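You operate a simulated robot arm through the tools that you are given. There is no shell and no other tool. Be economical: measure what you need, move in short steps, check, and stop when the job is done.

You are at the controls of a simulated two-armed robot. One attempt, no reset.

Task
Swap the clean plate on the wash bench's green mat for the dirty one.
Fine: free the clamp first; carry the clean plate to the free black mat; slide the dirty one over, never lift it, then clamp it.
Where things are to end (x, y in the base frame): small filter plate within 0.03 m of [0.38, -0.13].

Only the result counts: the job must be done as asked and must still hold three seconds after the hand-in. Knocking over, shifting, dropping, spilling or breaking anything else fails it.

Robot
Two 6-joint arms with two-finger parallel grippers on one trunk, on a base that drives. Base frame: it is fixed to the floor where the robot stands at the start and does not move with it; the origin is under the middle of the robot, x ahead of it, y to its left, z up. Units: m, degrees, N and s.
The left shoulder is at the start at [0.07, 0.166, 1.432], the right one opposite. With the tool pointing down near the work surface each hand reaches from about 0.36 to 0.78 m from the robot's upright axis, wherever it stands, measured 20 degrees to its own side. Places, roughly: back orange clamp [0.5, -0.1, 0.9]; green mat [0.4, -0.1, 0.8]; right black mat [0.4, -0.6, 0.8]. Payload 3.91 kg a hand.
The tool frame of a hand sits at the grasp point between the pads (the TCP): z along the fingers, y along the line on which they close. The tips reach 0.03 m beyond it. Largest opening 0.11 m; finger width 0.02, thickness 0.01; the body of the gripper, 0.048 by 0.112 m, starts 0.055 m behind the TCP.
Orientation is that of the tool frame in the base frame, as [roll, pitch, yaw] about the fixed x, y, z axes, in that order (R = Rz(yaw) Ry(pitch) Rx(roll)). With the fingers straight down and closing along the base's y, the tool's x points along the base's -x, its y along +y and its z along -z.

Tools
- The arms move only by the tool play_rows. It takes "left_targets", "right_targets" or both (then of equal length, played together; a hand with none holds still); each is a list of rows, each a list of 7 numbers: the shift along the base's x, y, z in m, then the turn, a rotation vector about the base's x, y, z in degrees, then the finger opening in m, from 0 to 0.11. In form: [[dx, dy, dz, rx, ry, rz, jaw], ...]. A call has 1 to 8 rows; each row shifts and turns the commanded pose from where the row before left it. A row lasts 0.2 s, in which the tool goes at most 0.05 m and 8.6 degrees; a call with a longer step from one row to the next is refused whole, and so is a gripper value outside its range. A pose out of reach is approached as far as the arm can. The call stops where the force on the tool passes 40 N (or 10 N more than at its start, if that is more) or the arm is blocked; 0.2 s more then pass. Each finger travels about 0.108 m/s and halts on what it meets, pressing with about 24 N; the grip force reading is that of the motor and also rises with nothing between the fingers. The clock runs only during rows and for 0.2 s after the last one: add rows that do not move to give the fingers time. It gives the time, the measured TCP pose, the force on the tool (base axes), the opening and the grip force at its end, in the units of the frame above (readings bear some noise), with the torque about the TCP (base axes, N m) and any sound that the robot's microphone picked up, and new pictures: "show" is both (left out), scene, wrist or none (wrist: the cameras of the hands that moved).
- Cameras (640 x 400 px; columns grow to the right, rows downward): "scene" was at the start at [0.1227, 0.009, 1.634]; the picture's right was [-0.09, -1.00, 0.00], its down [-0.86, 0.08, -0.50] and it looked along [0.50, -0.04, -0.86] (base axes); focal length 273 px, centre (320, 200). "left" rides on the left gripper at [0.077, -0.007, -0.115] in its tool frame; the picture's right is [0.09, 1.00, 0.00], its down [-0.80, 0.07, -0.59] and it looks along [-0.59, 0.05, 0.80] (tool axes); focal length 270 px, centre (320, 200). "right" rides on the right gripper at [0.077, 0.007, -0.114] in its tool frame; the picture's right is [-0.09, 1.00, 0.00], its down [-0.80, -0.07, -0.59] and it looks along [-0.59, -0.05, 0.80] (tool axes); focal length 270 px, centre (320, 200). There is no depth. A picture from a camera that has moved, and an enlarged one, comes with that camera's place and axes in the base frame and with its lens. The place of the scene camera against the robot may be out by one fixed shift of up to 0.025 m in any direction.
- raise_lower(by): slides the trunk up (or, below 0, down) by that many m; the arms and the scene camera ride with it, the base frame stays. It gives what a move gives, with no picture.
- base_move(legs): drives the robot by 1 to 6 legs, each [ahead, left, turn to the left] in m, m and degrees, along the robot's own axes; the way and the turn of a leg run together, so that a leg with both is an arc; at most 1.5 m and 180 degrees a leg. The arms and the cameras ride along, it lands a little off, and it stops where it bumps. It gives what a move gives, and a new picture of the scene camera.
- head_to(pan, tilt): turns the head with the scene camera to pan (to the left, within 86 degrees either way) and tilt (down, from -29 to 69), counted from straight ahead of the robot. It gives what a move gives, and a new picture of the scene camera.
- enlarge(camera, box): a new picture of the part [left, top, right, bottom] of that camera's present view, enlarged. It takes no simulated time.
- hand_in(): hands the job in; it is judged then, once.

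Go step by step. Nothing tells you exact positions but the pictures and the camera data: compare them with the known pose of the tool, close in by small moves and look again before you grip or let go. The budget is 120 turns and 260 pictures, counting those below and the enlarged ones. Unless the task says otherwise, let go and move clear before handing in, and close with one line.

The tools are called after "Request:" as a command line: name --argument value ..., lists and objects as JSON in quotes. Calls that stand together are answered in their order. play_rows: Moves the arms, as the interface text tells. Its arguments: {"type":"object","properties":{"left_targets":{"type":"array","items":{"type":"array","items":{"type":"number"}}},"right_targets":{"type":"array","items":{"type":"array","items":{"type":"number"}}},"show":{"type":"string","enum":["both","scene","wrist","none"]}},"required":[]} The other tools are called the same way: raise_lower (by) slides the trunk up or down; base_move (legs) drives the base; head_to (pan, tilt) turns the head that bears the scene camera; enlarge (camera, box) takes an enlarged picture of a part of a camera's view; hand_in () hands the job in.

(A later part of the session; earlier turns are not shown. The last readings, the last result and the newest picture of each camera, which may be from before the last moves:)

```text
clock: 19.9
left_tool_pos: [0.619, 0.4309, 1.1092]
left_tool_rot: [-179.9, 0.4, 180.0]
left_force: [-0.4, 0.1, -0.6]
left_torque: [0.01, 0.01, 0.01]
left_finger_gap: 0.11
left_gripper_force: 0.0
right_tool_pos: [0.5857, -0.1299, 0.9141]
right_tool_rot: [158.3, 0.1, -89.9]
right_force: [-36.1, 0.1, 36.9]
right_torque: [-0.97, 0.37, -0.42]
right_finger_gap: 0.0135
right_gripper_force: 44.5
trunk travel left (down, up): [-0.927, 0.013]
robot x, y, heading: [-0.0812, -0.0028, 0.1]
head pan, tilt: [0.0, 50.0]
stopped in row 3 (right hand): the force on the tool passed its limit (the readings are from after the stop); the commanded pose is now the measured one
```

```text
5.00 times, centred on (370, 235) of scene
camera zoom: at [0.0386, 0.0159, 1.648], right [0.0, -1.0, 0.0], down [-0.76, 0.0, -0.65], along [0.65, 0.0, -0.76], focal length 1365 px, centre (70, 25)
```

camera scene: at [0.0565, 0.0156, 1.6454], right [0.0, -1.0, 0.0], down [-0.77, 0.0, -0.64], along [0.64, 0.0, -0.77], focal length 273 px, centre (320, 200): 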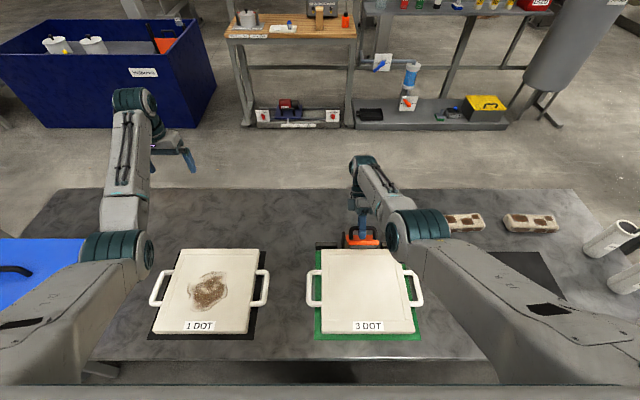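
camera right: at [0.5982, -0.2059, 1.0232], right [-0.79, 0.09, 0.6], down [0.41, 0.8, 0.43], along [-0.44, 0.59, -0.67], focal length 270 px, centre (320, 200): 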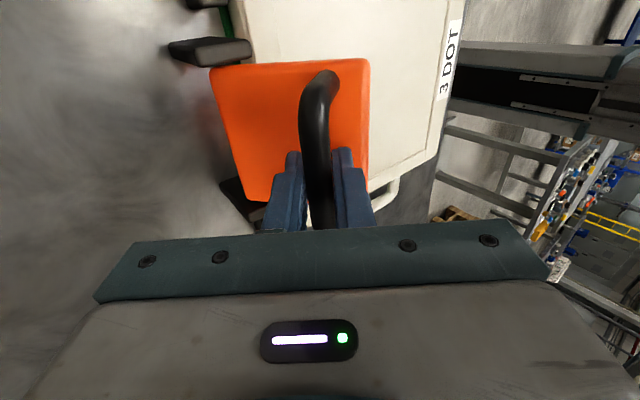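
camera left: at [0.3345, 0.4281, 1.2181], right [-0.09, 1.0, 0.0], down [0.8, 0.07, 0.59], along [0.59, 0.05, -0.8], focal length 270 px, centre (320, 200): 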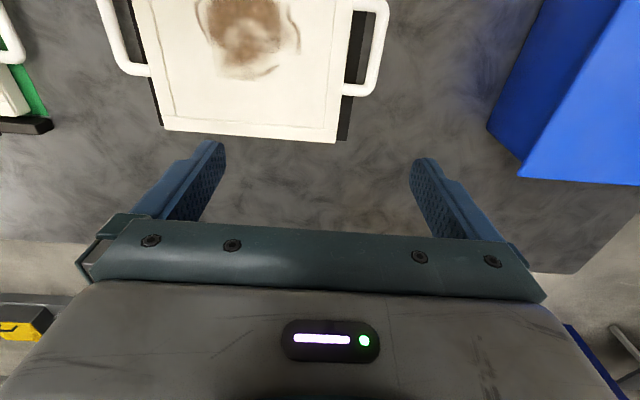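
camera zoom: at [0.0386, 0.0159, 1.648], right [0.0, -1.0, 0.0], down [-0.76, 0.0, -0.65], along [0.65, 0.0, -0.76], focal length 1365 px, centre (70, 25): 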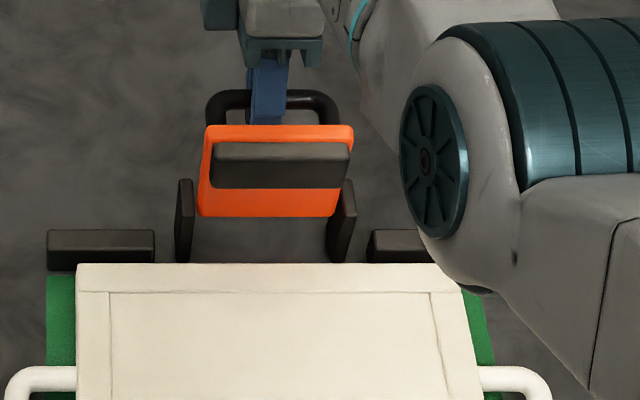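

The flap reached its stop past vertical. I'll relax, open slightly and withdraw along the finger axis.

Request:
play_rows --right_targets '[[-0.002, 0, 0.0, 0, 0, 0, 0], [0, 0, 0, 0, 0, 0, 0.026], [0, 0, 0, 0, 0, 0, 0.026], [0.006, 0, 0.015, 0, 0, 0, 0.026], [0.006, 0, 0.015, 0, 0, 0, 0.026], [0.006, 0, 0.015, 0, 0, 0, 0.026], [0.006, 0, 0.015, 0, 0, 0, 0.026], [0.0, 0, 0, 0, 0, 0, 0.026]]'

Request:
enlarge --camera "scene" --box '[310, 195, 430, 275]'

```text
clock: 21.7
left_tool_pos: [0.6251, 0.4314, 1.1033]
left_tool_rot: [-180.0, 0.0, 180.0]
left_force: [0.8, -0.4, 0.6]
left_torque: [0.01, 0.01, -0.03]
left_finger_gap: 0.1099
left_gripper_force: 0.1
right_tool_pos: [0.6152, -0.1305, 0.9665]
right_tool_rot: [158.4, 0.1, -89.9]
right_force: [0.8, 0.5, 0.2]
right_torque: [0.0, -0.04, 0.01]
right_finger_gap: 0.0259
right_gripper_force: 0.1
trunk travel left (down, up): [-0.927, 0.013]
robot x, y, heading: [-0.0821, -0.001, 0.1]
head pan, tilt: [0.0, 50.0]
camera scene: at [0.0494, 0.0152, 1.6464], right [0.0, -1.0, 0.0], down [-0.77, 0.0, -0.64], along [0.64, 0.0, -0.77], focal length 273 px, centre (320, 200)
camera right: at [0.6498, -0.2067, 1.0758], right [-0.93, 0.09, 0.37], down [0.28, 0.8, 0.53], along [-0.25, 0.59, -0.77], focal length 270 px, centre (320, 200)
```

scene: 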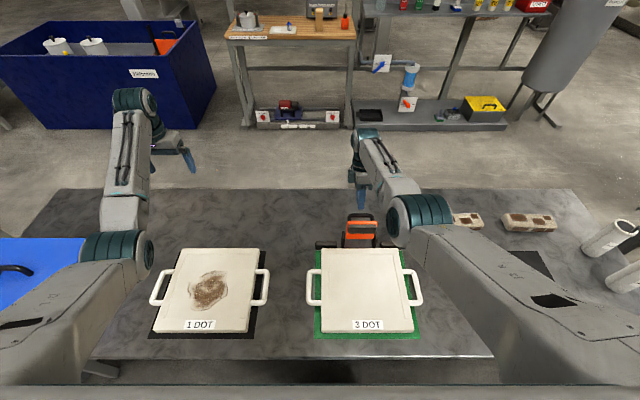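
right: 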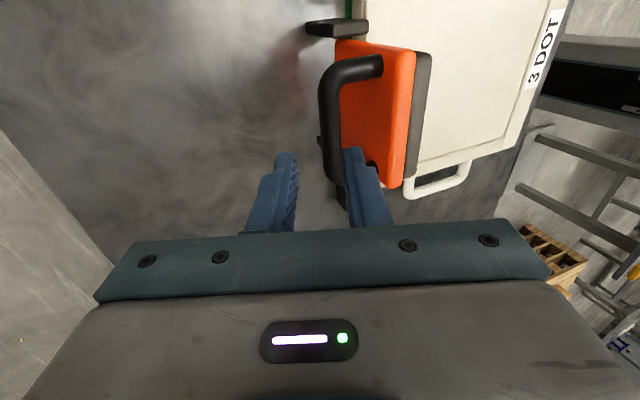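

```text
5.00 times, centred on (370, 235) of scene
camera zoom: at [0.0494, 0.0152, 1.6464], right [0.0, -1.0, 0.0], down [-0.77, 0.0, -0.64], along [0.64, 0.0, -0.77], focal length 1365 px, centre (70, 25)
```

zoom: 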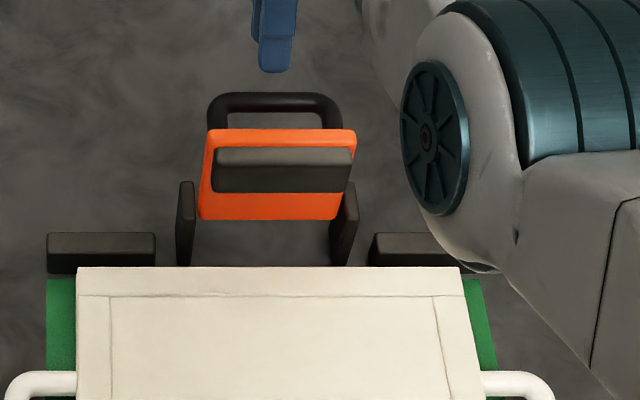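

The flap stays open. I'll bring the right hand up and away to the right, undoing the tilt and yaw.

Request:
play_rows --right_targets '[[0.01, 0, 0.025, 0, 0, 0, 0.026], [0.01, 0, 0.02, 0, -7.2, 0, 0.026], [0, -0.03, 0, 0, -7.2, 0, 0.05], [0, -0.05, 0, 0, -7.2, 0, 0.08], [-0.02, -0.04, 0, 0, 0, -8.5, 0.08], [-0.02, -0.03, 0, 0, 0, -8.5, 0.08], [-0.02, -0.03, 0, 0, 0, -8.5, 0.08], [-0.02, -0.03, 0, 0, 0, -8.5, 0.08]]' --show "none"

Request:
play_rows --right_targets '[[-0.02, 0, 0, 0, 0, -8.5, 0.08], [-0.02, 0, 0, 0, 0, -8.5, 0.08], [-0.02, 0, 0, 0, 0, -8.5, 0.08], [-0.02, 0, 0, 0, 0, -8.5, 0.08], [-0.02, 0, 0, 0, 0, -8.5, 0.08], [-0.02, 0, 0, 0, 0, -8.5, 0.08], [0, 0, 0, 0, 0, -5, 0.08], [0, 0, 0, 0, 0, 0, 0.08]]'

```text
clock: 23.5
left_tool_pos: [0.6241, 0.4304, 1.1056]
left_tool_rot: [179.8, 0.0, 179.9]
left_force: [-0.5, -0.3, -0.1]
left_torque: [0.02, -0.02, 0.01]
left_finger_gap: 0.1103
left_gripper_force: 0.2
right_tool_pos: [0.5566, -0.3441, 1.0122]
right_tool_rot: [-180.0, 0.3, -124.1]
right_force: [0.6, -0.3, -0.1]
right_torque: [0.02, -0.01, 0.01]
right_finger_gap: 0.0802
right_gripper_force: 0.1
trunk travel left (down, up): [-0.927, 0.013]
robot x, y, heading: [-0.0816, 0.0001, 0.0]
head pan, tilt: [0.0, 50.0]
```

```text
clock: 25.3
left_tool_pos: [0.6254, 0.4308, 1.1039]
left_tool_rot: [-180.0, 0.0, 179.9]
left_force: [-0.5, -0.9, -0.4]
left_torque: [0.0, 0.05, 0.0]
left_finger_gap: 0.1102
left_gripper_force: 0.2
right_tool_pos: [0.4379, -0.343, 1.0042]
right_tool_rot: [179.9, 0.2, 180.0]
right_force: [-0.3, 0.3, 0.6]
right_torque: [-0.02, -0.04, 0.04]
right_finger_gap: 0.0803
right_gripper_force: 0.0
right hand out of reach, approached as far as the arm can: row 5, 6
trunk travel left (down, up): [-0.927, 0.013]
robot x, y, heading: [-0.0819, -0.0001, 0.0]
head pan, tilt: [0.0, 50.0]
camera scene: at [0.0506, 0.0152, 1.6463], right [0.0, -1.0, 0.0], down [-0.77, 0.0, -0.64], along [0.64, 0.0, -0.77], focal length 273 px, centre (320, 200)
camera right: at [0.3602, -0.3364, 1.118], right [0.09, 1.0, 0.0], down [0.8, -0.07, 0.6], along [0.6, -0.05, -0.8], focal length 270 px, centre (320, 200)
```

scene: 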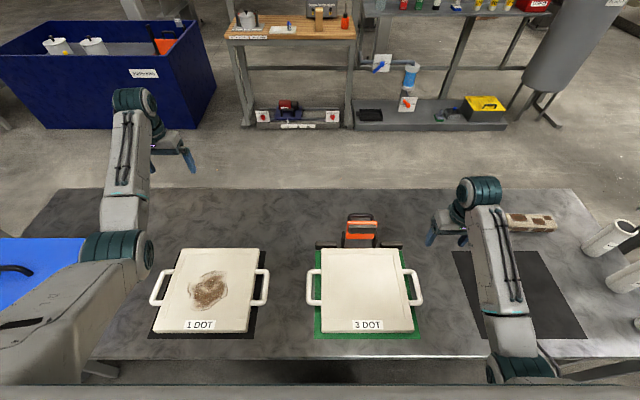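
right: 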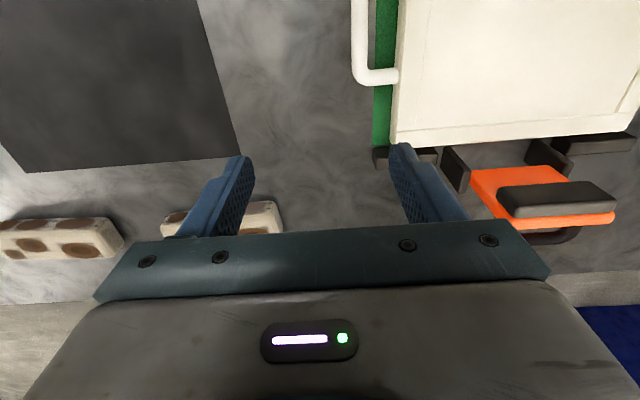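

The flap is open and clear. I'll shift the base right by 0.13 to centre on the clean plate, then bring both hands above its handles (y≈+0.04 and −0.30).

Request:
base_move --legs '[[0, -0.13, 0]]'

Request:
play_rows --left_targets '[[-0.03, -0.015, -0.025, 0, 0, 0, 0.08], [-0.03, -0.03, -0.025, 0, 0, 0, 0.08], [-0.032, -0.033, -0.025, 0, 0, 0, 0.08], [-0.032, -0.035, -0.025, 0, 0, 0, 0.08], [-0.032, -0.035, -0.025, 0, 0, 0, 0.08], [-0.032, -0.035, -0.02, 0, 0, 0, 0.08], [-0.032, -0.035, -0.015, 0, 0, 0, 0.08], [-0.03, -0.04, -0.01, 0, 0, 0, 0.08]]' --right_targets '[[-0.005, 0, -0.01, 0, 0, 0, 0.08], [-0.01, 0.025, -0.01, 0, 0, 0, 0.08], [-0.01, 0.025, -0.01, 0, 0, 0, 0.08], [-0.01, 0.025, -0.01, 0, 0, 0, 0.08], [-0.01, 0.025, -0.01, 0, 0, 0, 0.08], [-0.01, 0.025, -0.01, 0, 0, 0, 0.08], [-0.008, 0.025, -0.005, 0, 0, 0, 0.08], [0, 0.02, 0, 0, 0, 0, 0.08]]'

```text
clock: 26.6
left_tool_pos: [0.6254, 0.303, 1.1025]
left_tool_rot: [-179.9, 0.1, -180.0]
left_force: [-0.3, -0.2, 0.4]
left_torque: [0.01, 0.04, -0.03]
left_finger_gap: 0.11
left_gripper_force: 0.1
right_tool_pos: [0.439, -0.4729, 1.006]
right_tool_rot: [-180.0, 0.3, -179.8]
right_force: [-0.2, -0.3, 0.8]
right_torque: [-0.01, 0.01, 0.02]
right_finger_gap: 0.0802
right_gripper_force: 0.1
trunk travel left (down, up): [-0.927, 0.013]
robot x, y, heading: [-0.0849, -0.1286, 0.1]
head pan, tilt: [0.0, 50.0]
camera scene: at [0.0504, -0.1122, 1.6463], right [0.0, -1.0, 0.0], down [-0.77, 0.0, -0.64], along [0.64, 0.0, -0.77], focal length 273 px, centre (320, 200)
```

scene: 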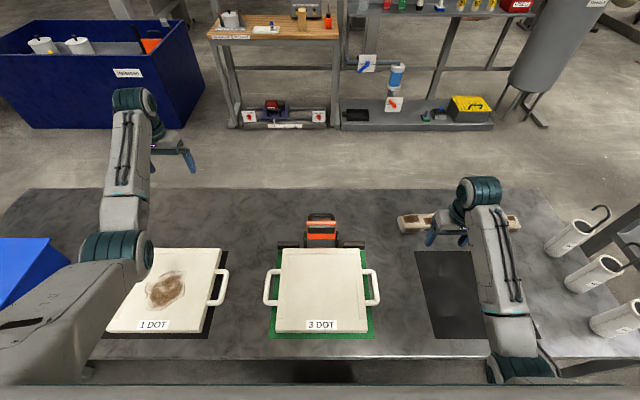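

```text
refused: row 3 steps farther than a row can; nothing moved
```

Request:
play_rows --left_targets '[[-0.027, -0.02, -0.02, 0, 0, 0, 0.08], [-0.027, -0.03, -0.02, 0, 0, 0, 0.08], [-0.027, -0.03, -0.02, 0, 0, 0, 0.08], [-0.027, -0.03, -0.02, 0, 0, 0, 0.08], [-0.027, -0.03, -0.02, 0, 0, 0, 0.08], [-0.027, -0.03, -0.02, 0, 0, 0, 0.08], [-0.032, -0.032, -0.02, 0, 0, 0, 0.08], [-0.032, -0.032, -0.02, 0, 0, 0, 0.08]]' --right_targets '[[-0.005, 0, -0.01, 0, 0, 0, 0.08], [-0.01, 0.025, -0.01, 0, 0, 0, 0.08], [-0.01, 0.025, -0.01, 0, 0, 0, 0.08], [-0.01, 0.025, -0.01, 0, 0, 0, 0.08], [-0.01, 0.025, -0.01, 0, 0, 0, 0.08], [-0.01, 0.025, -0.01, 0, 0, 0, 0.08], [-0.008, 0.025, -0.005, 0, 0, 0, 0.08], [0, 0.02, 0, 0, 0, 0, 0.08]]'

```text
clock: 28.4
left_tool_pos: [0.3982, 0.0651, 0.9441]
left_tool_rot: [180.0, 0.0, -180.0]
left_force: [0.5, -0.8, -0.3]
left_torque: [-0.01, 0.01, 0.01]
left_finger_gap: 0.0798
left_gripper_force: 0.0
right_tool_pos: [0.3737, -0.3077, 0.9401]
right_tool_rot: [179.9, 0.4, -179.9]
right_force: [-0.2, 0.8, 0.9]
right_torque: [0.06, 0.03, 0.01]
right_finger_gap: 0.0798
right_gripper_force: 0.1
trunk travel left (down, up): [-0.927, 0.013]
robot x, y, heading: [-0.0845, -0.1284, 0.2]
head pan, tilt: [0.0, 50.0]
camera scene: at [0.0479, -0.1166, 1.6466], right [0.0, -1.0, 0.0], down [-0.77, 0.0, -0.64], along [0.64, 0.0, -0.77], focal length 273 px, centre (320, 200)
camera right: at [0.2948, -0.2996, 1.0541], right [0.09, 1.0, 0.0], down [0.8, -0.07, 0.6], along [0.6, -0.05, -0.8], focal length 270 px, centre (320, 200)
camera left: at [0.3214, 0.0594, 1.0598], right [-0.09, 1.0, 0.0], down [0.8, 0.07, 0.6], along [0.59, 0.05, -0.8], focal length 270 px, centre (320, 200)
```

scene: 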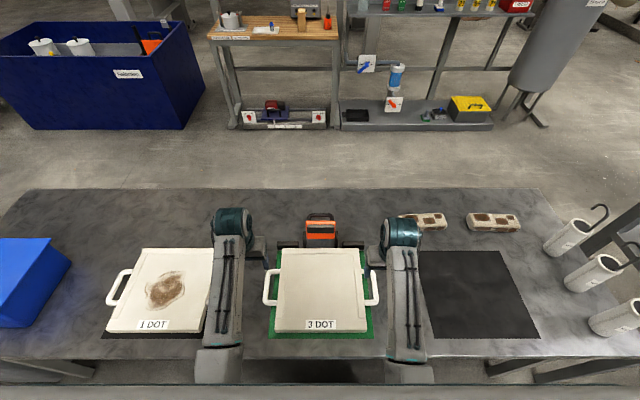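
right: 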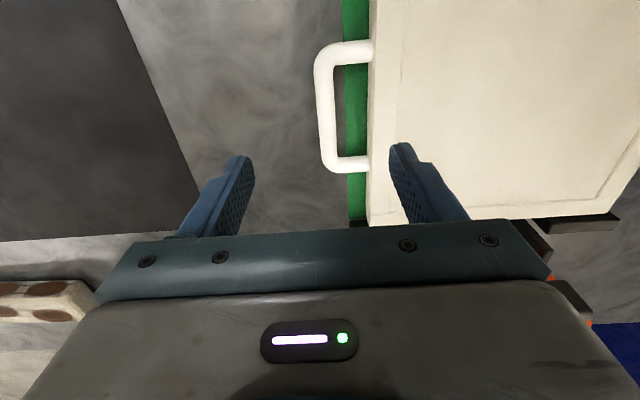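
left: 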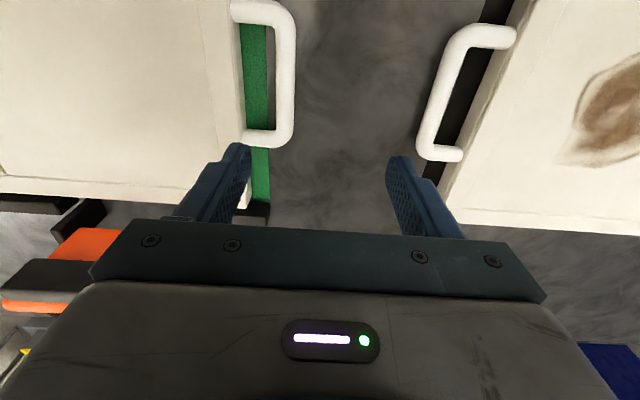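

Handle bars are at y≈0.0345 (left) and y≈−0.302 (right), mid x≈0.38. Moving above them and descending partway with a narrow opening.

Request:
play_rows --left_targets '[[-0.018, -0.031, 0, 0, 0, 0, 0.06], [0, 0, -0.035, 0, 0, 0, 0.04], [0, 0, -0.035, 0, 0, 0, 0.04], [0, 0, 0, 0, 0, 0, 0.04]]' --right_targets '[[0.006, 0.006, 0, 0, 0, 0, 0.06], [0, 0, -0.035, 0, 0, 0, 0.04], [0, 0, -0.035, 0, 0, 0, 0.04], [0, 0, 0, 0, 0, 0, 0.04]]'

```text
clock: 29.4
left_tool_pos: [0.3793, 0.0344, 0.8739]
left_tool_rot: [-180.0, 0.0, 179.9]
left_force: [-0.6, -0.3, 0.6]
left_torque: [0.02, -0.02, 0.01]
left_finger_gap: 0.0397
left_gripper_force: 0.1
right_tool_pos: [0.3799, -0.2988, 0.8686]
right_tool_rot: [179.9, 0.3, -179.9]
right_force: [0.4, -0.6, 0.5]
right_torque: [0.04, -0.05, -0.01]
right_finger_gap: 0.04
right_gripper_force: 0.1
trunk travel left (down, up): [-0.927, 0.013]
robot x, y, heading: [-0.0845, -0.1315, 0.3]
head pan, tilt: [0.0, 50.0]
camera scene: at [0.0496, -0.1166, 1.6464], right [0.0, -1.0, 0.0], down [-0.77, 0.0, -0.64], along [0.64, 0.0, -0.77], focal length 273 px, centre (320, 200)
camera right: at [0.3006, -0.2918, 0.9824], right [0.09, 1.0, 0.0], down [0.8, -0.07, 0.6], along [0.6, -0.05, -0.8], focal length 270 px, centre (320, 200)
camera left: at [0.3018, 0.0286, 0.989], right [-0.09, 1.0, 0.0], down [0.8, 0.07, 0.59], along [0.59, 0.05, -0.8], focal length 270 px, centre (320, 200)
```

scene: 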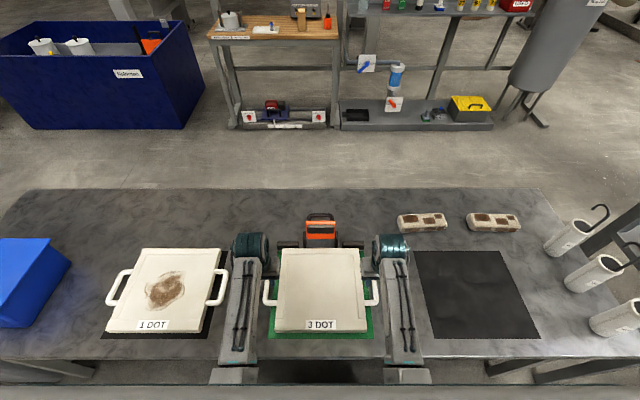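
right: 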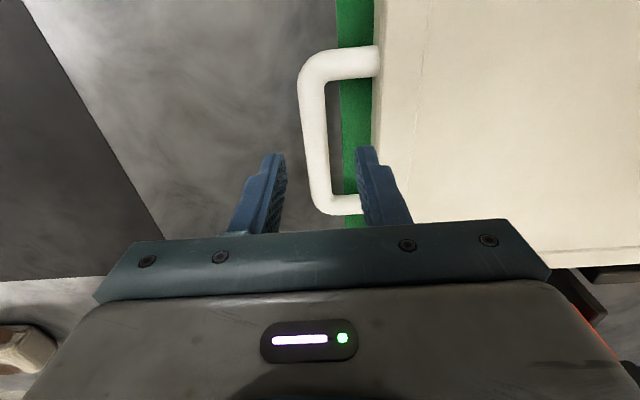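
left: 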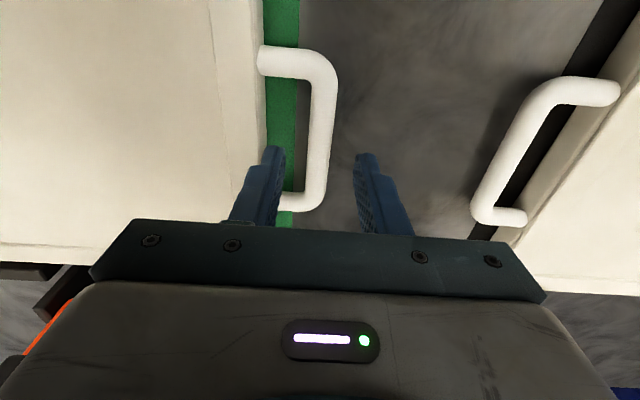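

Fingers straddle both bars. Descending to about z=0.838.

Request:
play_rows --left_targets '[[0, 0.0005, -0.02, 0, 0, 0, 0.04], [0, 0, -0.014, 0, 0, 0, 0.04], [0, 0, 0, 0, 0, 0, 0.04]]' --right_targets '[[0, 0.001, -0.018, 0, 0, 0, 0.04], [0, 0, -0.012, 0, 0, 0, 0.04], [0, 0, 0, 0, 0, 0, 0.04]]' --show "wrist"

```text
clock: 30.2
left_tool_pos: [0.3798, 0.0352, 0.8414]
left_tool_rot: [-179.9, 0.0, 180.0]
left_force: [-0.2, -0.8, -0.1]
left_torque: [-0.01, 0.0, -0.01]
left_finger_gap: 0.0401
left_gripper_force: 0.1
right_tool_pos: [0.3798, -0.2975, 0.8394]
right_tool_rot: [179.8, 0.3, -179.9]
right_force: [0.8, -0.2, 0.7]
right_torque: [0.01, -0.02, 0.0]
right_finger_gap: 0.04
right_gripper_force: 0.0
trunk travel left (down, up): [-0.927, 0.013]
robot x, y, heading: [-0.0835, -0.1296, 0.1]
head pan, tilt: [0.0, 50.0]
camera right: at [0.3011, -0.2906, 0.9528], right [0.09, 1.0, 0.0], down [0.8, -0.07, 0.6], along [0.6, -0.05, -0.8], focal length 270 px, centre (320, 200)
camera left: at [0.3029, 0.0291, 0.9555], right [-0.09, 1.0, 0.0], down [0.8, 0.07, 0.59], along [0.59, 0.05, -0.8], focal length 270 px, centre (320, 200)
```

right: 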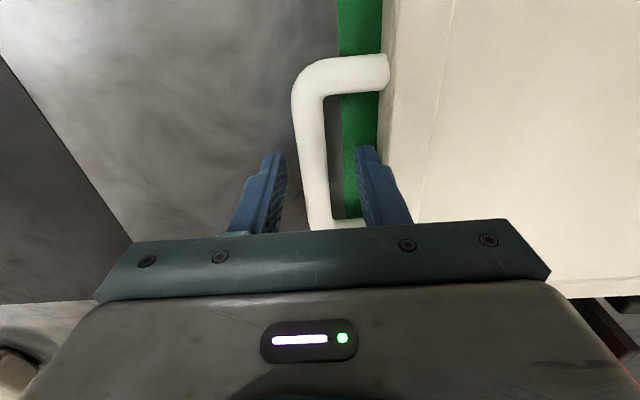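
left: 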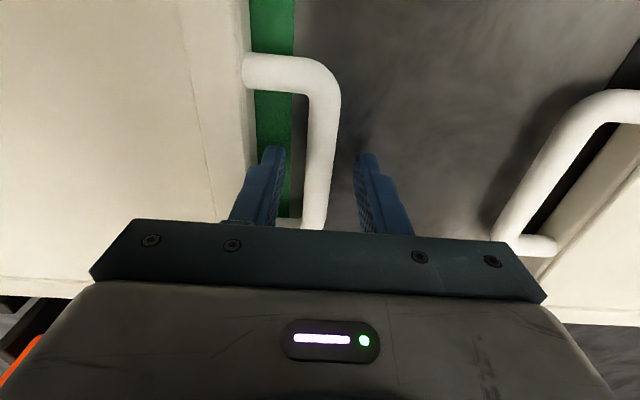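

Request:
play_rows --left_targets '[[0, 0, -0.007, 0, 0, 0, 0.04], [0, 0, 0, 0, 0, 0, 0.0], [0, 0, 0, 0, 0, 0, 0.0], [0, 0, 0, 0, 0, 0, 0.0]]' --right_targets '[[0, 0, -0.005, 0, 0, 0, 0.04], [0, 0, 0, 0, 0, 0, 0.0], [0, 0, 0, 0, 0, 0, 0.0], [0, 0, 0, 0, 0, 0, 0.0]]'

```text
clock: 31.2
left_tool_pos: [0.3803, 0.0346, 0.8336]
left_tool_rot: [180.0, 0.0, 180.0]
left_force: [-0.1, 7.1, 0.2]
left_torque: [0.1, 0.08, -0.47]
left_finger_gap: 0.0158
left_gripper_force: 23.4
right_tool_pos: [0.3803, -0.2984, 0.8334]
right_tool_rot: [-180.0, 0.3, -179.8]
right_force: [-1.1, -10.4, 0.6]
right_torque: [-0.2, 0.29, 0.49]
right_finger_gap: 0.0158
right_gripper_force: 24.1
trunk travel left (down, up): [-0.927, 0.013]
robot x, y, heading: [-0.082, -0.1283, 0.1]
head pan, tilt: [0.0, 50.0]
camera scene: at [0.0504, -0.1161, 1.6463], right [0.0, -1.0, 0.0], down [-0.77, 0.0, -0.64], along [0.64, 0.0, -0.77], focal length 273 px, centre (320, 200)
camera right: at [0.3022, -0.2913, 0.9473], right [0.09, 1.0, 0.0], down [0.8, -0.07, 0.6], along [0.6, -0.05, -0.8], focal length 270 px, centre (320, 200)
camera left: at [0.3036, 0.0292, 0.9477], right [-0.09, 1.0, 0.0], down [0.8, 0.07, 0.59], along [0.59, 0.05, -0.8], focal length 270 px, centre (320, 200)
```

scene: 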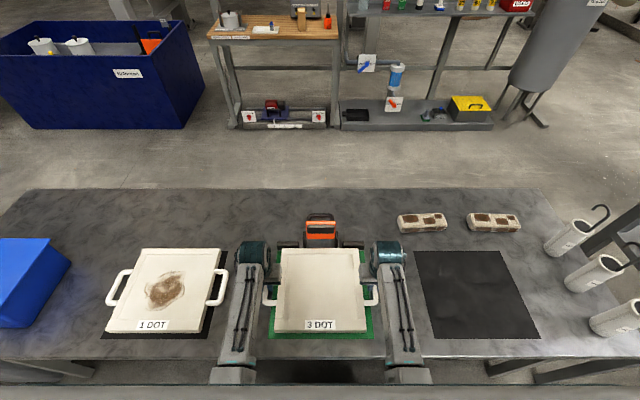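
right: 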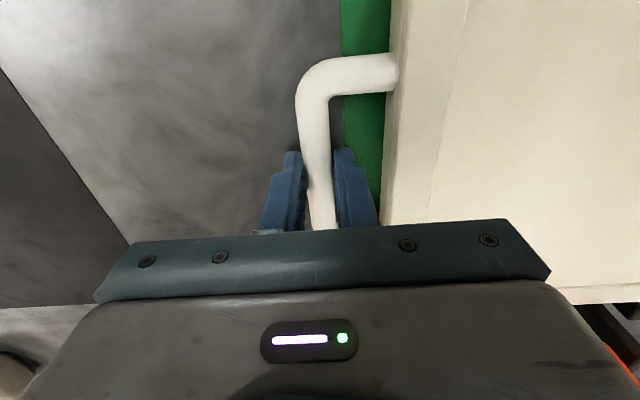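
left: 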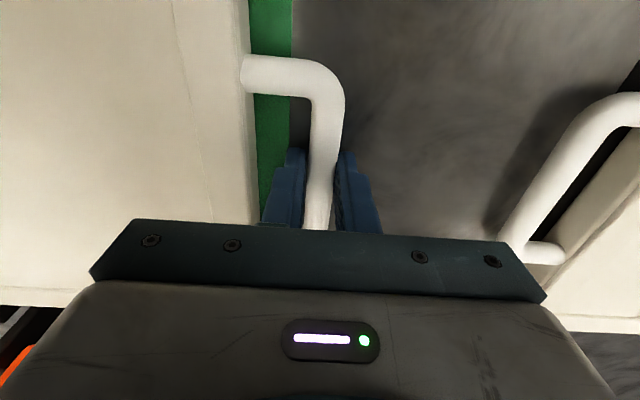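

Both handles gripped (gap 0.0158). Lifting both together 2 cm to feel the weight.

Request:
play_rows --left_targets '[[0, 0, 0.008, 0, 0, 0, 0.0], [0, 0, 0.008, 0, 0, 0, 0.0], [0, 0, 0.008, 0, 0, 0, 0.0], [0, 0, 0, 0, 0, 0, 0.0]]' --right_targets '[[0, 0, 0.008, 0, 0, 0, 0.0], [0, 0, 0.008, 0, 0, 0, 0.0], [0, 0, 0.008, 0, 0, 0, 0.0], [0, 0, 0, 0, 0, 0, 0.0]]'

```text
clock: 32.2
left_tool_pos: [0.3825, 0.0368, 0.8558]
left_tool_rot: [-180.0, -0.3, -180.0]
left_force: [-0.3, 14.5, -5.6]
left_torque: [0.25, 0.06, -0.43]
left_finger_gap: 0.0159
left_gripper_force: 23.9
right_tool_pos: [0.3831, -0.2971, 0.8586]
right_tool_rot: [180.0, 0.2, -179.9]
right_force: [1.0, -15.6, -5.0]
right_torque: [-0.27, 0.02, 0.41]
right_finger_gap: 0.0159
right_gripper_force: 23.7
trunk travel left (down, up): [-0.927, 0.013]
robot x, y, heading: [-0.0868, -0.1315, -0.0]
head pan, tilt: [0.0, 50.0]
camera scene: at [0.0521, -0.1156, 1.6461], right [0.0, -1.0, 0.0], down [-0.77, 0.0, -0.64], along [0.64, 0.0, -0.77], focal length 273 px, centre (320, 200)
camera right: at [0.3041, -0.2905, 0.9717], right [0.09, 1.0, 0.0], down [0.8, -0.07, 0.6], along [0.59, -0.05, -0.8], focal length 270 px, centre (320, 200)
camera left: at [0.3058, 0.0299, 0.9716], right [-0.09, 1.0, 0.0], down [0.8, 0.07, 0.59], along [0.59, 0.05, -0.8], focal length 270 px, centre (320, 200)
```

scene: 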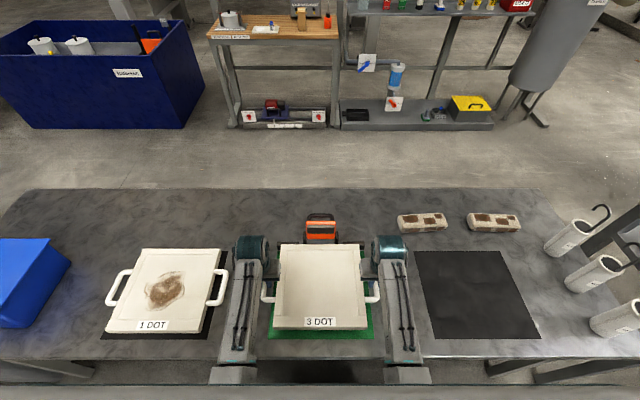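
right: 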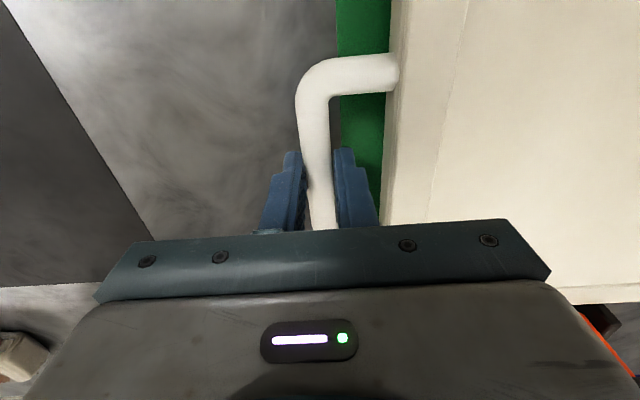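
left: 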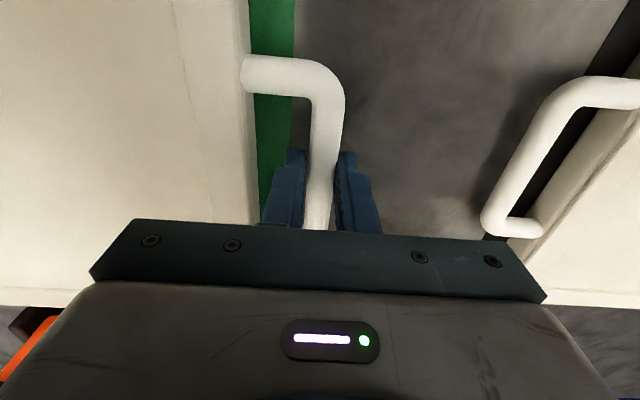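

Light plate (~1 kg). Lift 4 cm more, then drive right 0.473.

Request:
play_rows --left_targets '[[0, -0.001, 0.015, 0, 0, 0, 0.0], [0, 0, 0.015, 0, 0, 0, 0.0], [0, 0, 0.01, 0, 0, 0, 0.0]]' --right_targets '[[0, 0.001, 0.015, 0, 0, 0, 0.0], [0, 0, 0.015, 0, 0, 0, 0.0], [0, 0, 0.01, 0, 0, 0, 0.0]]' --show "none"

Request:
base_move --legs '[[0, -0.24, 0]]'

```text
clock: 33.0
left_tool_pos: [0.383, 0.0352, 0.8953]
left_tool_rot: [179.8, -0.1, -179.9]
left_force: [-1.1, 33.5, -6.5]
left_torque: [0.51, -0.12, -0.38]
left_finger_gap: 0.0158
left_gripper_force: 24.2
right_tool_pos: [0.3831, -0.2996, 0.8985]
right_tool_rot: [-179.9, 0.3, 179.9]
right_force: [-0.9, -32.8, -5.1]
right_torque: [-0.53, 0.14, 0.3]
right_finger_gap: 0.0156
right_gripper_force: 23.9
trunk travel left (down, up): [-0.927, 0.013]
robot x, y, heading: [-0.0825, -0.1287, -0.1]
head pan, tilt: [0.0, 50.0]
```

```text
clock: 34.8
left_tool_pos: [0.3823, -0.2063, 0.896]
left_tool_rot: [179.8, -0.1, 179.8]
left_force: [-0.7, 33.9, -6.5]
left_torque: [0.51, 0.08, -0.39]
left_finger_gap: 0.016
left_gripper_force: 23.9
right_tool_pos: [0.3816, -0.5405, 0.8983]
right_tool_rot: [-179.8, 0.2, 179.8]
right_force: [1.0, -33.4, -5.2]
right_torque: [-0.63, -0.05, 0.36]
right_finger_gap: 0.0156
right_gripper_force: 24.0
trunk travel left (down, up): [-0.927, 0.013]
robot x, y, heading: [-0.0831, -0.3686, -0.3]
head pan, tilt: [0.0, 50.0]
camera scene: at [0.0512, -0.3555, 1.6462], right [0.0, -1.0, 0.0], down [-0.77, 0.0, -0.64], along [0.64, 0.0, -0.77], focal length 273 px, centre (320, 200)
```

scene: 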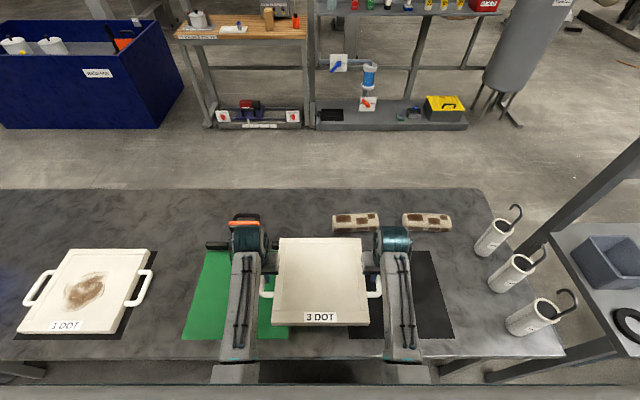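

Squeezing a little; I'll ease the hands apart slightly and drive the remaining 0.23.

Request:
play_rows --left_targets '[[0, 0.0015, 0, 0, 0, 0, 0.0], [0, 0, 0, 0, 0, 0, 0]]' --right_targets '[[0, -0.0015, 0, 0, 0, 0, 0.0], [0, 0, 0, 0, 0, 0, 0]]' --show "none"

Request:
base_move --legs '[[0, -0.23, 0]]'

```text
clock: 35.4
left_tool_pos: [0.3832, -0.2076, 0.8963]
left_tool_rot: [180.0, -0.1, 179.7]
left_force: [-0.1, -12.3, -5.7]
left_torque: [-0.2, 0.07, -0.44]
left_finger_gap: 0.0159
left_gripper_force: 24.0
right_tool_pos: [0.3815, -0.5418, 0.8975]
right_tool_rot: [180.0, 0.1, 179.9]
right_force: [0.2, 13.7, -5.5]
right_torque: [0.21, -0.03, 0.46]
right_finger_gap: 0.0158
right_gripper_force: 23.9
trunk travel left (down, up): [-0.927, 0.013]
robot x, y, heading: [-0.086, -0.374, -0.2]
head pan, tilt: [0.0, 50.0]
```

```text
clock: 37.1
left_tool_pos: [0.3809, -0.4352, 0.896]
left_tool_rot: [-180.0, -0.1, 179.8]
left_force: [-0.7, -31.3, -5.4]
left_torque: [-0.48, -0.01, -0.38]
left_finger_gap: 0.0159
left_gripper_force: 24.1
right_tool_pos: [0.3811, -0.7699, 0.8979]
right_tool_rot: [-180.0, 0.3, 179.9]
right_force: [-0.6, 31.2, -5.6]
right_torque: [0.56, 0.05, 0.37]
right_finger_gap: 0.0157
right_gripper_force: 24.4
trunk travel left (down, up): [-0.927, 0.013]
robot x, y, heading: [-0.0856, -0.6021, -0.2]
head pan, tilt: [0.0, 50.0]
camera scene: at [0.0503, -0.5837, 1.6462], right [0.0, -1.0, 0.0], down [-0.77, 0.0, -0.64], along [0.64, 0.0, -0.77], focal length 273 px, centre (320, 200)
```

scene: 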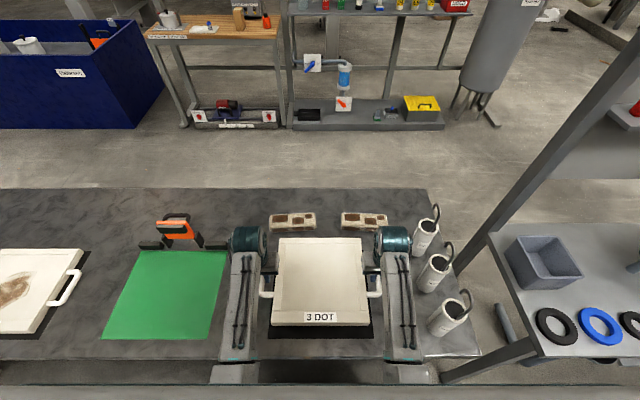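

The plate is over the right black mat (centre ≈0.381,−0.603). Lowering.

Request:
play_rows --left_targets '[[-0.002, -0.001, -0.015, 0, 0, 0, 0.0], [-0.001, 0, -0.015, 0, 0, 0, 0], [0, 0, -0.015, 0, 0, 0, 0], [0, 0, -0.01, 0, 0, 0, 0], [0, 0, 0, 0, 0, 0, 0]]' --right_targets '[[-0.002, 0.001, -0.015, 0, 0, 0, 0.0], [-0.001, 0, -0.015, 0, 0, 0, 0], [0, 0, -0.015, 0, 0, 0, 0], [0, 0, -0.01, 0, 0, 0, 0], [0, 0, 0, 0, 0, 0, 0]]'

```text
clock: 38.3
left_tool_pos: [0.378, -0.4363, 0.8414]
left_tool_rot: [179.7, 0.0, 179.8]
left_force: [0.4, 9.5, -6.0]
left_torque: [0.16, 0.11, -0.46]
left_finger_gap: 0.016
left_gripper_force: 23.8
right_tool_pos: [0.3787, -0.7707, 0.841]
right_tool_rot: [179.9, 0.1, 179.8]
right_force: [0.9, -10.2, -6.1]
right_torque: [-0.16, -0.06, 0.39]
right_finger_gap: 0.0157
right_gripper_force: 24.3
trunk travel left (down, up): [-0.927, 0.013]
robot x, y, heading: [-0.0813, -0.6009, -0.3]
head pan, tilt: [0.0, 50.0]
camera scene: at [0.0501, -0.5864, 1.6462], right [0.0, -1.0, 0.0], down [-0.77, 0.0, -0.64], along [0.64, 0.0, -0.77], focal length 273 px, centre (320, 200)
camera right: at [0.2996, -0.7626, 0.9544], right [0.09, 1.0, 0.0], down [0.8, -0.07, 0.6], along [0.59, -0.05, -0.8], focal length 270 px, centre (320, 200)
camera left: at [0.3017, -0.4423, 0.9562], right [-0.09, 1.0, 0.0], down [0.8, 0.07, 0.59], along [0.59, 0.05, -0.81], focal length 270 px, centre (320, 200)
```

scene: 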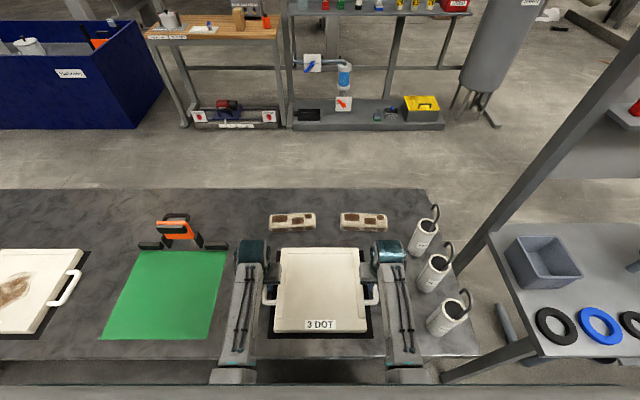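
right: 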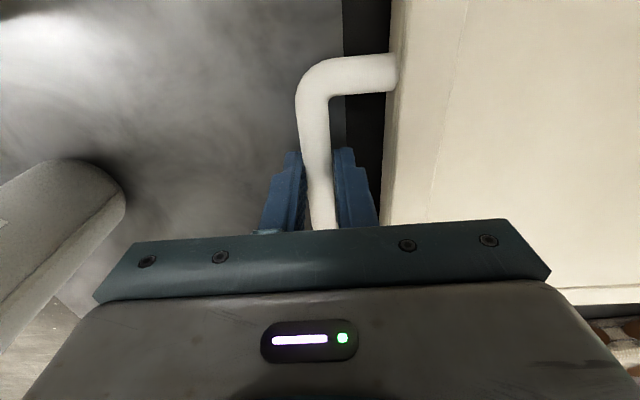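
left: 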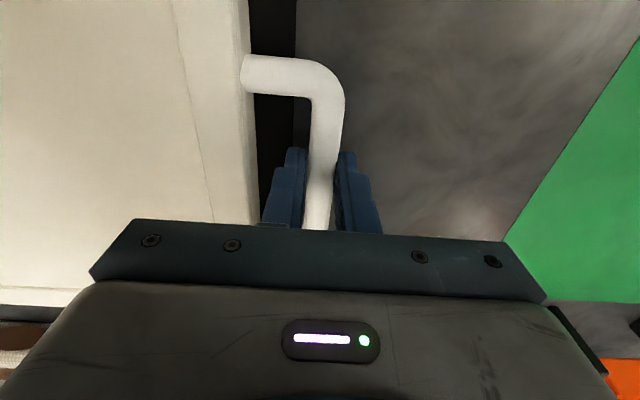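

Centred on the mat. Last few mm down, then release with a small opening.

Request:
play_rows --left_targets '[[0, 0, -0.004, 0, 0, 0, 0.0], [0, 0, -0.004, 0, 0, 0, 0], [0, 0, 0, 0, 0, 0, 0]]' --right_targets '[[0, 0, -0.004, 0, 0, 0, 0.0], [0, 0, -0.004, 0, 0, 0, 0], [0, 0, 0, 0, 0, 0, 0]]' --show "none"

```text
clock: 39.1
left_tool_pos: [0.3801, -0.4364, 0.8343]
left_tool_rot: [179.8, -0.1, 179.7]
left_force: [0.5, 11.5, -5.9]
left_torque: [0.17, -0.3, -0.36]
left_finger_gap: 0.0159
left_gripper_force: 24.0
right_tool_pos: [0.3789, -0.7702, 0.8329]
right_tool_rot: [179.9, 0.1, 179.9]
right_force: [0.0, -11.6, -3.1]
right_torque: [-0.19, -0.07, 0.47]
right_finger_gap: 0.0158
right_gripper_force: 24.3
trunk travel left (down, up): [-0.927, 0.013]
robot x, y, heading: [-0.085, -0.602, -0.1]
head pan, tilt: [0.0, 50.0]
```

Request:
play_rows --left_targets '[[0, 0, -0.002, 0, 0, 0, 0.0], [0, 0, 0, 0, 0, 0, 0]]' --right_targets '[[0, 0, -0.001, 0, 0, 0, 0.0], [0, 0, 0, 0, 0, 0, 0]]' --show "none"

```text
clock: 39.7
left_tool_pos: [0.379, -0.4357, 0.8335]
left_tool_rot: [179.7, 0.2, 179.9]
left_force: [1.1, 18.7, 10.7]
left_torque: [0.4, 0.66, -0.43]
left_finger_gap: 0.0158
left_gripper_force: 23.8
right_tool_pos: [0.3774, -0.7706, 0.8335]
right_tool_rot: [-180.0, 0.3, 180.0]
right_force: [3.3, -16.8, 1.5]
right_torque: [-0.35, 0.59, 0.42]
right_finger_gap: 0.0156
right_gripper_force: 23.8
trunk travel left (down, up): [-0.927, 0.013]
robot x, y, heading: [-0.0823, -0.6014, -0.0]
head pan, tilt: [0.0, 50.0]
```

Contact with the mat. Opening both hands slightly and rising.

Request:
play_rows --left_targets '[[0, 0, 0, 0, 0, 0, 0.036], [0, 0, 0, 0, 0, 0, 0.036], [0, 0, 0.02, 0, 0, 0, 0.036], [0, 0, 0.03, 0, 0, 0, 0.036], [0, 0, 0.03, 0, 0, 0, 0.036], [0, 0, 0.02, 0, 0, 0, 0.036]]' --right_targets '[[0, 0, 0, 0, 0, 0, 0.036], [0, 0, 0, 0, 0, 0, 0.036], [0, 0, 0.02, 0, 0, 0, 0.036], [0, 0, 0.03, 0, 0, 0, 0.036], [0, 0, 0.03, 0, 0, 0, 0.036], [0, 0, 0.02, 0, 0, 0, 0.036]]'

```text
clock: 41.1
left_tool_pos: [0.3788, -0.4372, 0.9327]
left_tool_rot: [179.9, 0.0, 179.7]
left_force: [0.2, -0.7, 1.0]
left_torque: [-0.03, -0.01, 0.02]
left_finger_gap: 0.036
left_gripper_force: 0.0
right_tool_pos: [0.378, -0.77, 0.9314]
right_tool_rot: [180.0, 0.3, 179.9]
right_force: [-0.2, 0.4, -0.4]
right_torque: [-0.01, 0.02, -0.02]
right_finger_gap: 0.0362
right_gripper_force: 0.1
trunk travel left (down, up): [-0.927, 0.013]
robot x, y, heading: [-0.0856, -0.5969, -0.1]
head pan, tilt: [0.0, 50.0]
camera scene: at [0.0486, -0.5871, 1.6463], right [0.0, -1.0, 0.0], down [-0.77, 0.0, -0.64], along [0.64, 0.0, -0.77], focal length 273 px, centre (320, 200)
camera right: at [0.2995, -0.7628, 1.0453], right [0.09, 1.0, 0.0], down [0.8, -0.07, 0.6], along [0.6, -0.05, -0.8], focal length 270 px, centre (320, 200)
camera left: at [0.3016, -0.4431, 1.0466], right [-0.09, 1.0, 0.0], down [0.8, 0.07, 0.59], along [0.59, 0.05, -0.8], focal length 270 px, centre (320, 200)
```

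scene: 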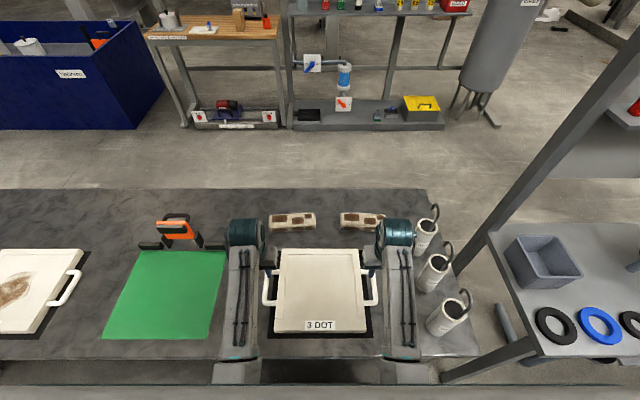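
right: 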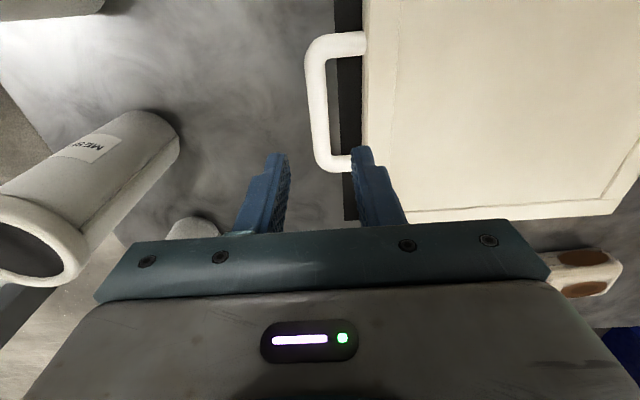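
left: 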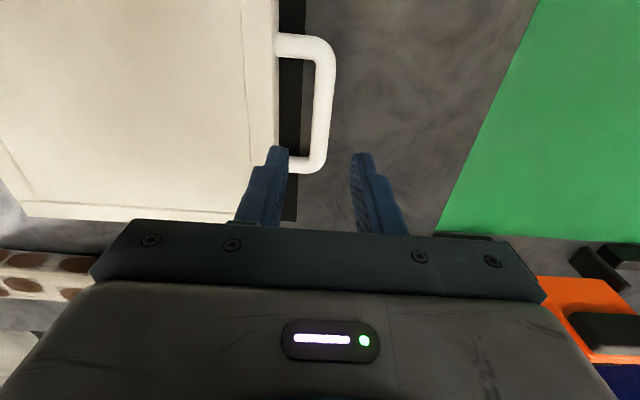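

Clean plate is seated on the black mat. Driving left to face the dirty plate.

Request:
base_move --legs '[[0, 0.935, 0]]'

Request:
play_rows --left_targets '[[0, 0, 0, 0, 0, 0, 0.06]]' --right_targets '[[0, 0, 0, 0, 0, 0, 0.06]]'

```text
clock: 46.1
left_tool_pos: [0.3924, 0.515, 0.931]
left_tool_rot: [179.8, 0.1, 178.9]
left_force: [0.0, 0.6, 0.7]
left_torque: [0.02, 0.0, 0.0]
left_finger_gap: 0.036
left_gripper_force: 0.1
right_tool_pos: [0.3877, 0.183, 0.9313]
right_tool_rot: [179.9, 0.3, 178.9]
right_force: [-1.2, 0.0, 0.0]
right_torque: [-0.01, 0.0, 0.01]
right_finger_gap: 0.0361
right_gripper_force: 0.1
trunk travel left (down, up): [-0.927, 0.013]
robot x, y, heading: [-0.0738, 0.3592, -1.3]
head pan, tilt: [0.0, 50.0]
camera scene: at [0.0603, 0.3708, 1.6463], right [-0.02, -1.0, 0.0], down [-0.77, 0.02, -0.64], along [0.64, -0.01, -0.77], focal length 273 px, centre (320, 200)
```

scene: 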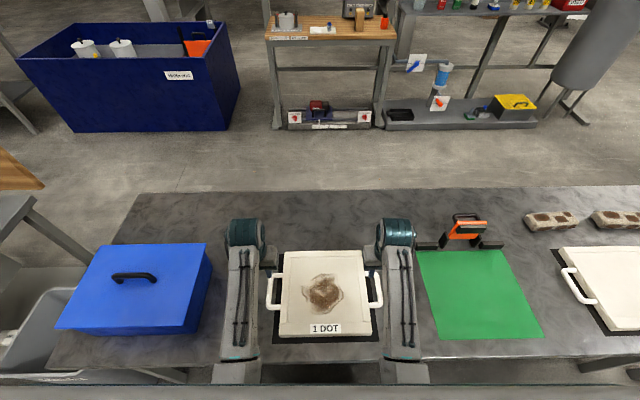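

```text
clock: 46.5
left_tool_pos: [0.3938, 0.5134, 0.9315]
left_tool_rot: [180.0, 0.0, 179.0]
left_force: [-0.3, 0.5, 0.8]
left_torque: [-0.01, 0.0, -0.01]
left_finger_gap: 0.06
left_gripper_force: 0.0
right_tool_pos: [0.3869, 0.1825, 0.9314]
right_tool_rot: [179.9, 0.2, 178.9]
right_force: [-0.6, 0.3, -0.8]
right_torque: [0.01, -0.02, 0.02]
right_finger_gap: 0.06
right_gripper_force: 0.1
trunk travel left (down, up): [-0.927, 0.013]
robot x, y, heading: [-0.075, 0.3554, -1.1]
head pan, tilt: [0.0, 50.0]
camera scene: at [0.0603, 0.3713, 1.6463], right [-0.02, -1.0, 0.0], down [-0.77, 0.02, -0.64], along [0.64, -0.01, -0.77], focal length 273 px, centre (320, 200)
camera right: at [0.3083, 0.1913, 1.0451], right [0.11, 0.99, 0.0], down [0.8, -0.09, 0.6], along [0.59, -0.06, -0.8], focal length 270 px, centre (320, 200)
camera left: at [0.3159, 0.5109, 1.0463], right [-0.07, 1.0, 0.0], down [0.8, 0.05, 0.59], along [0.59, 0.04, -0.8], focal length 270 px, centre (320, 200)
```

scene: 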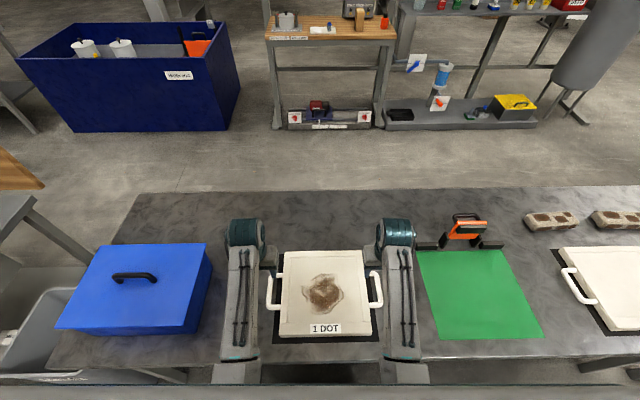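
right: 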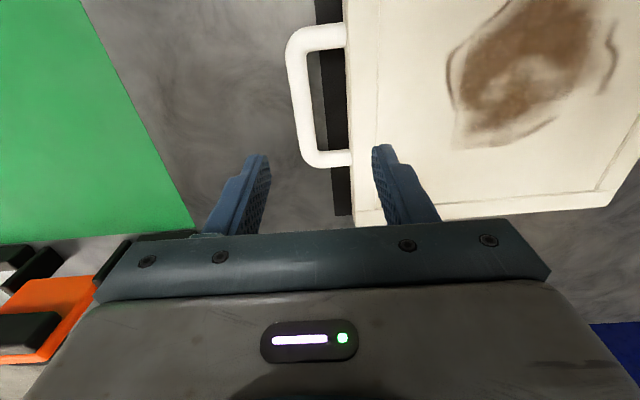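
left: 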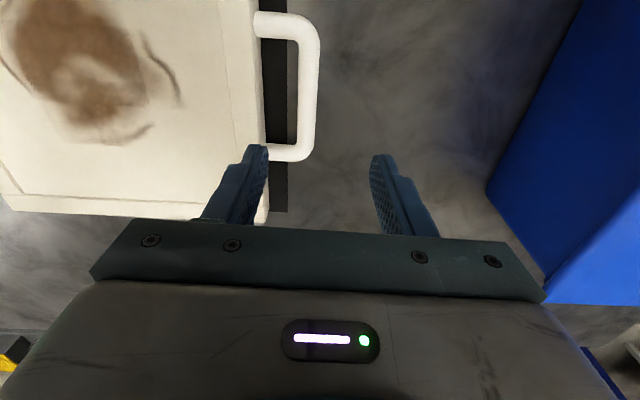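

Dirty plate bars at y≈0.172 and 0.505, x≈0.375. First straightening the base heading.

Request:
base_move --legs '[[-0.008, -0.018, 1.2]]'

```text
clock: 47.3
left_tool_pos: [0.3837, 0.5113, 0.9291]
left_tool_rot: [-179.9, -0.1, -180.0]
left_force: [-0.9, 1.7, 0.3]
left_torque: [-0.03, 0.02, 0.03]
left_finger_gap: 0.06
left_gripper_force: 0.1
right_tool_pos: [0.385, 0.1781, 0.9316]
right_tool_rot: [-179.8, 0.1, -179.8]
right_force: [0.7, -0.1, 0.1]
right_torque: [-0.03, 0.0, -0.01]
right_finger_gap: 0.0601
right_gripper_force: 0.0
trunk travel left (down, up): [-0.927, 0.013]
robot x, y, heading: [-0.0789, 0.3403, 0.2]
head pan, tilt: [0.0, 50.0]
camera scene: at [0.0554, 0.3624, 1.646], right [0.0, -1.0, 0.0], down [-0.77, 0.0, -0.64], along [0.64, 0.0, -0.77], focal length 273 px, centre (320, 200)
```

scene: 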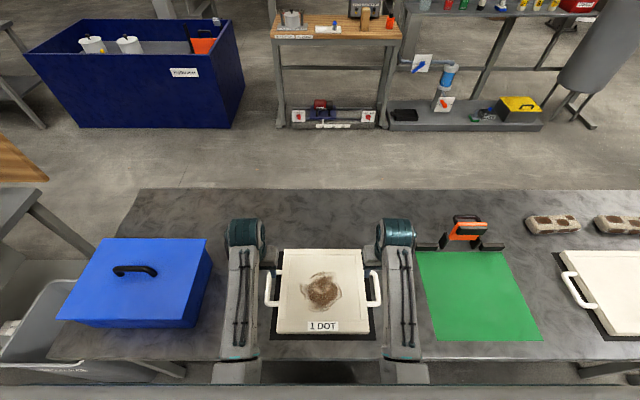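

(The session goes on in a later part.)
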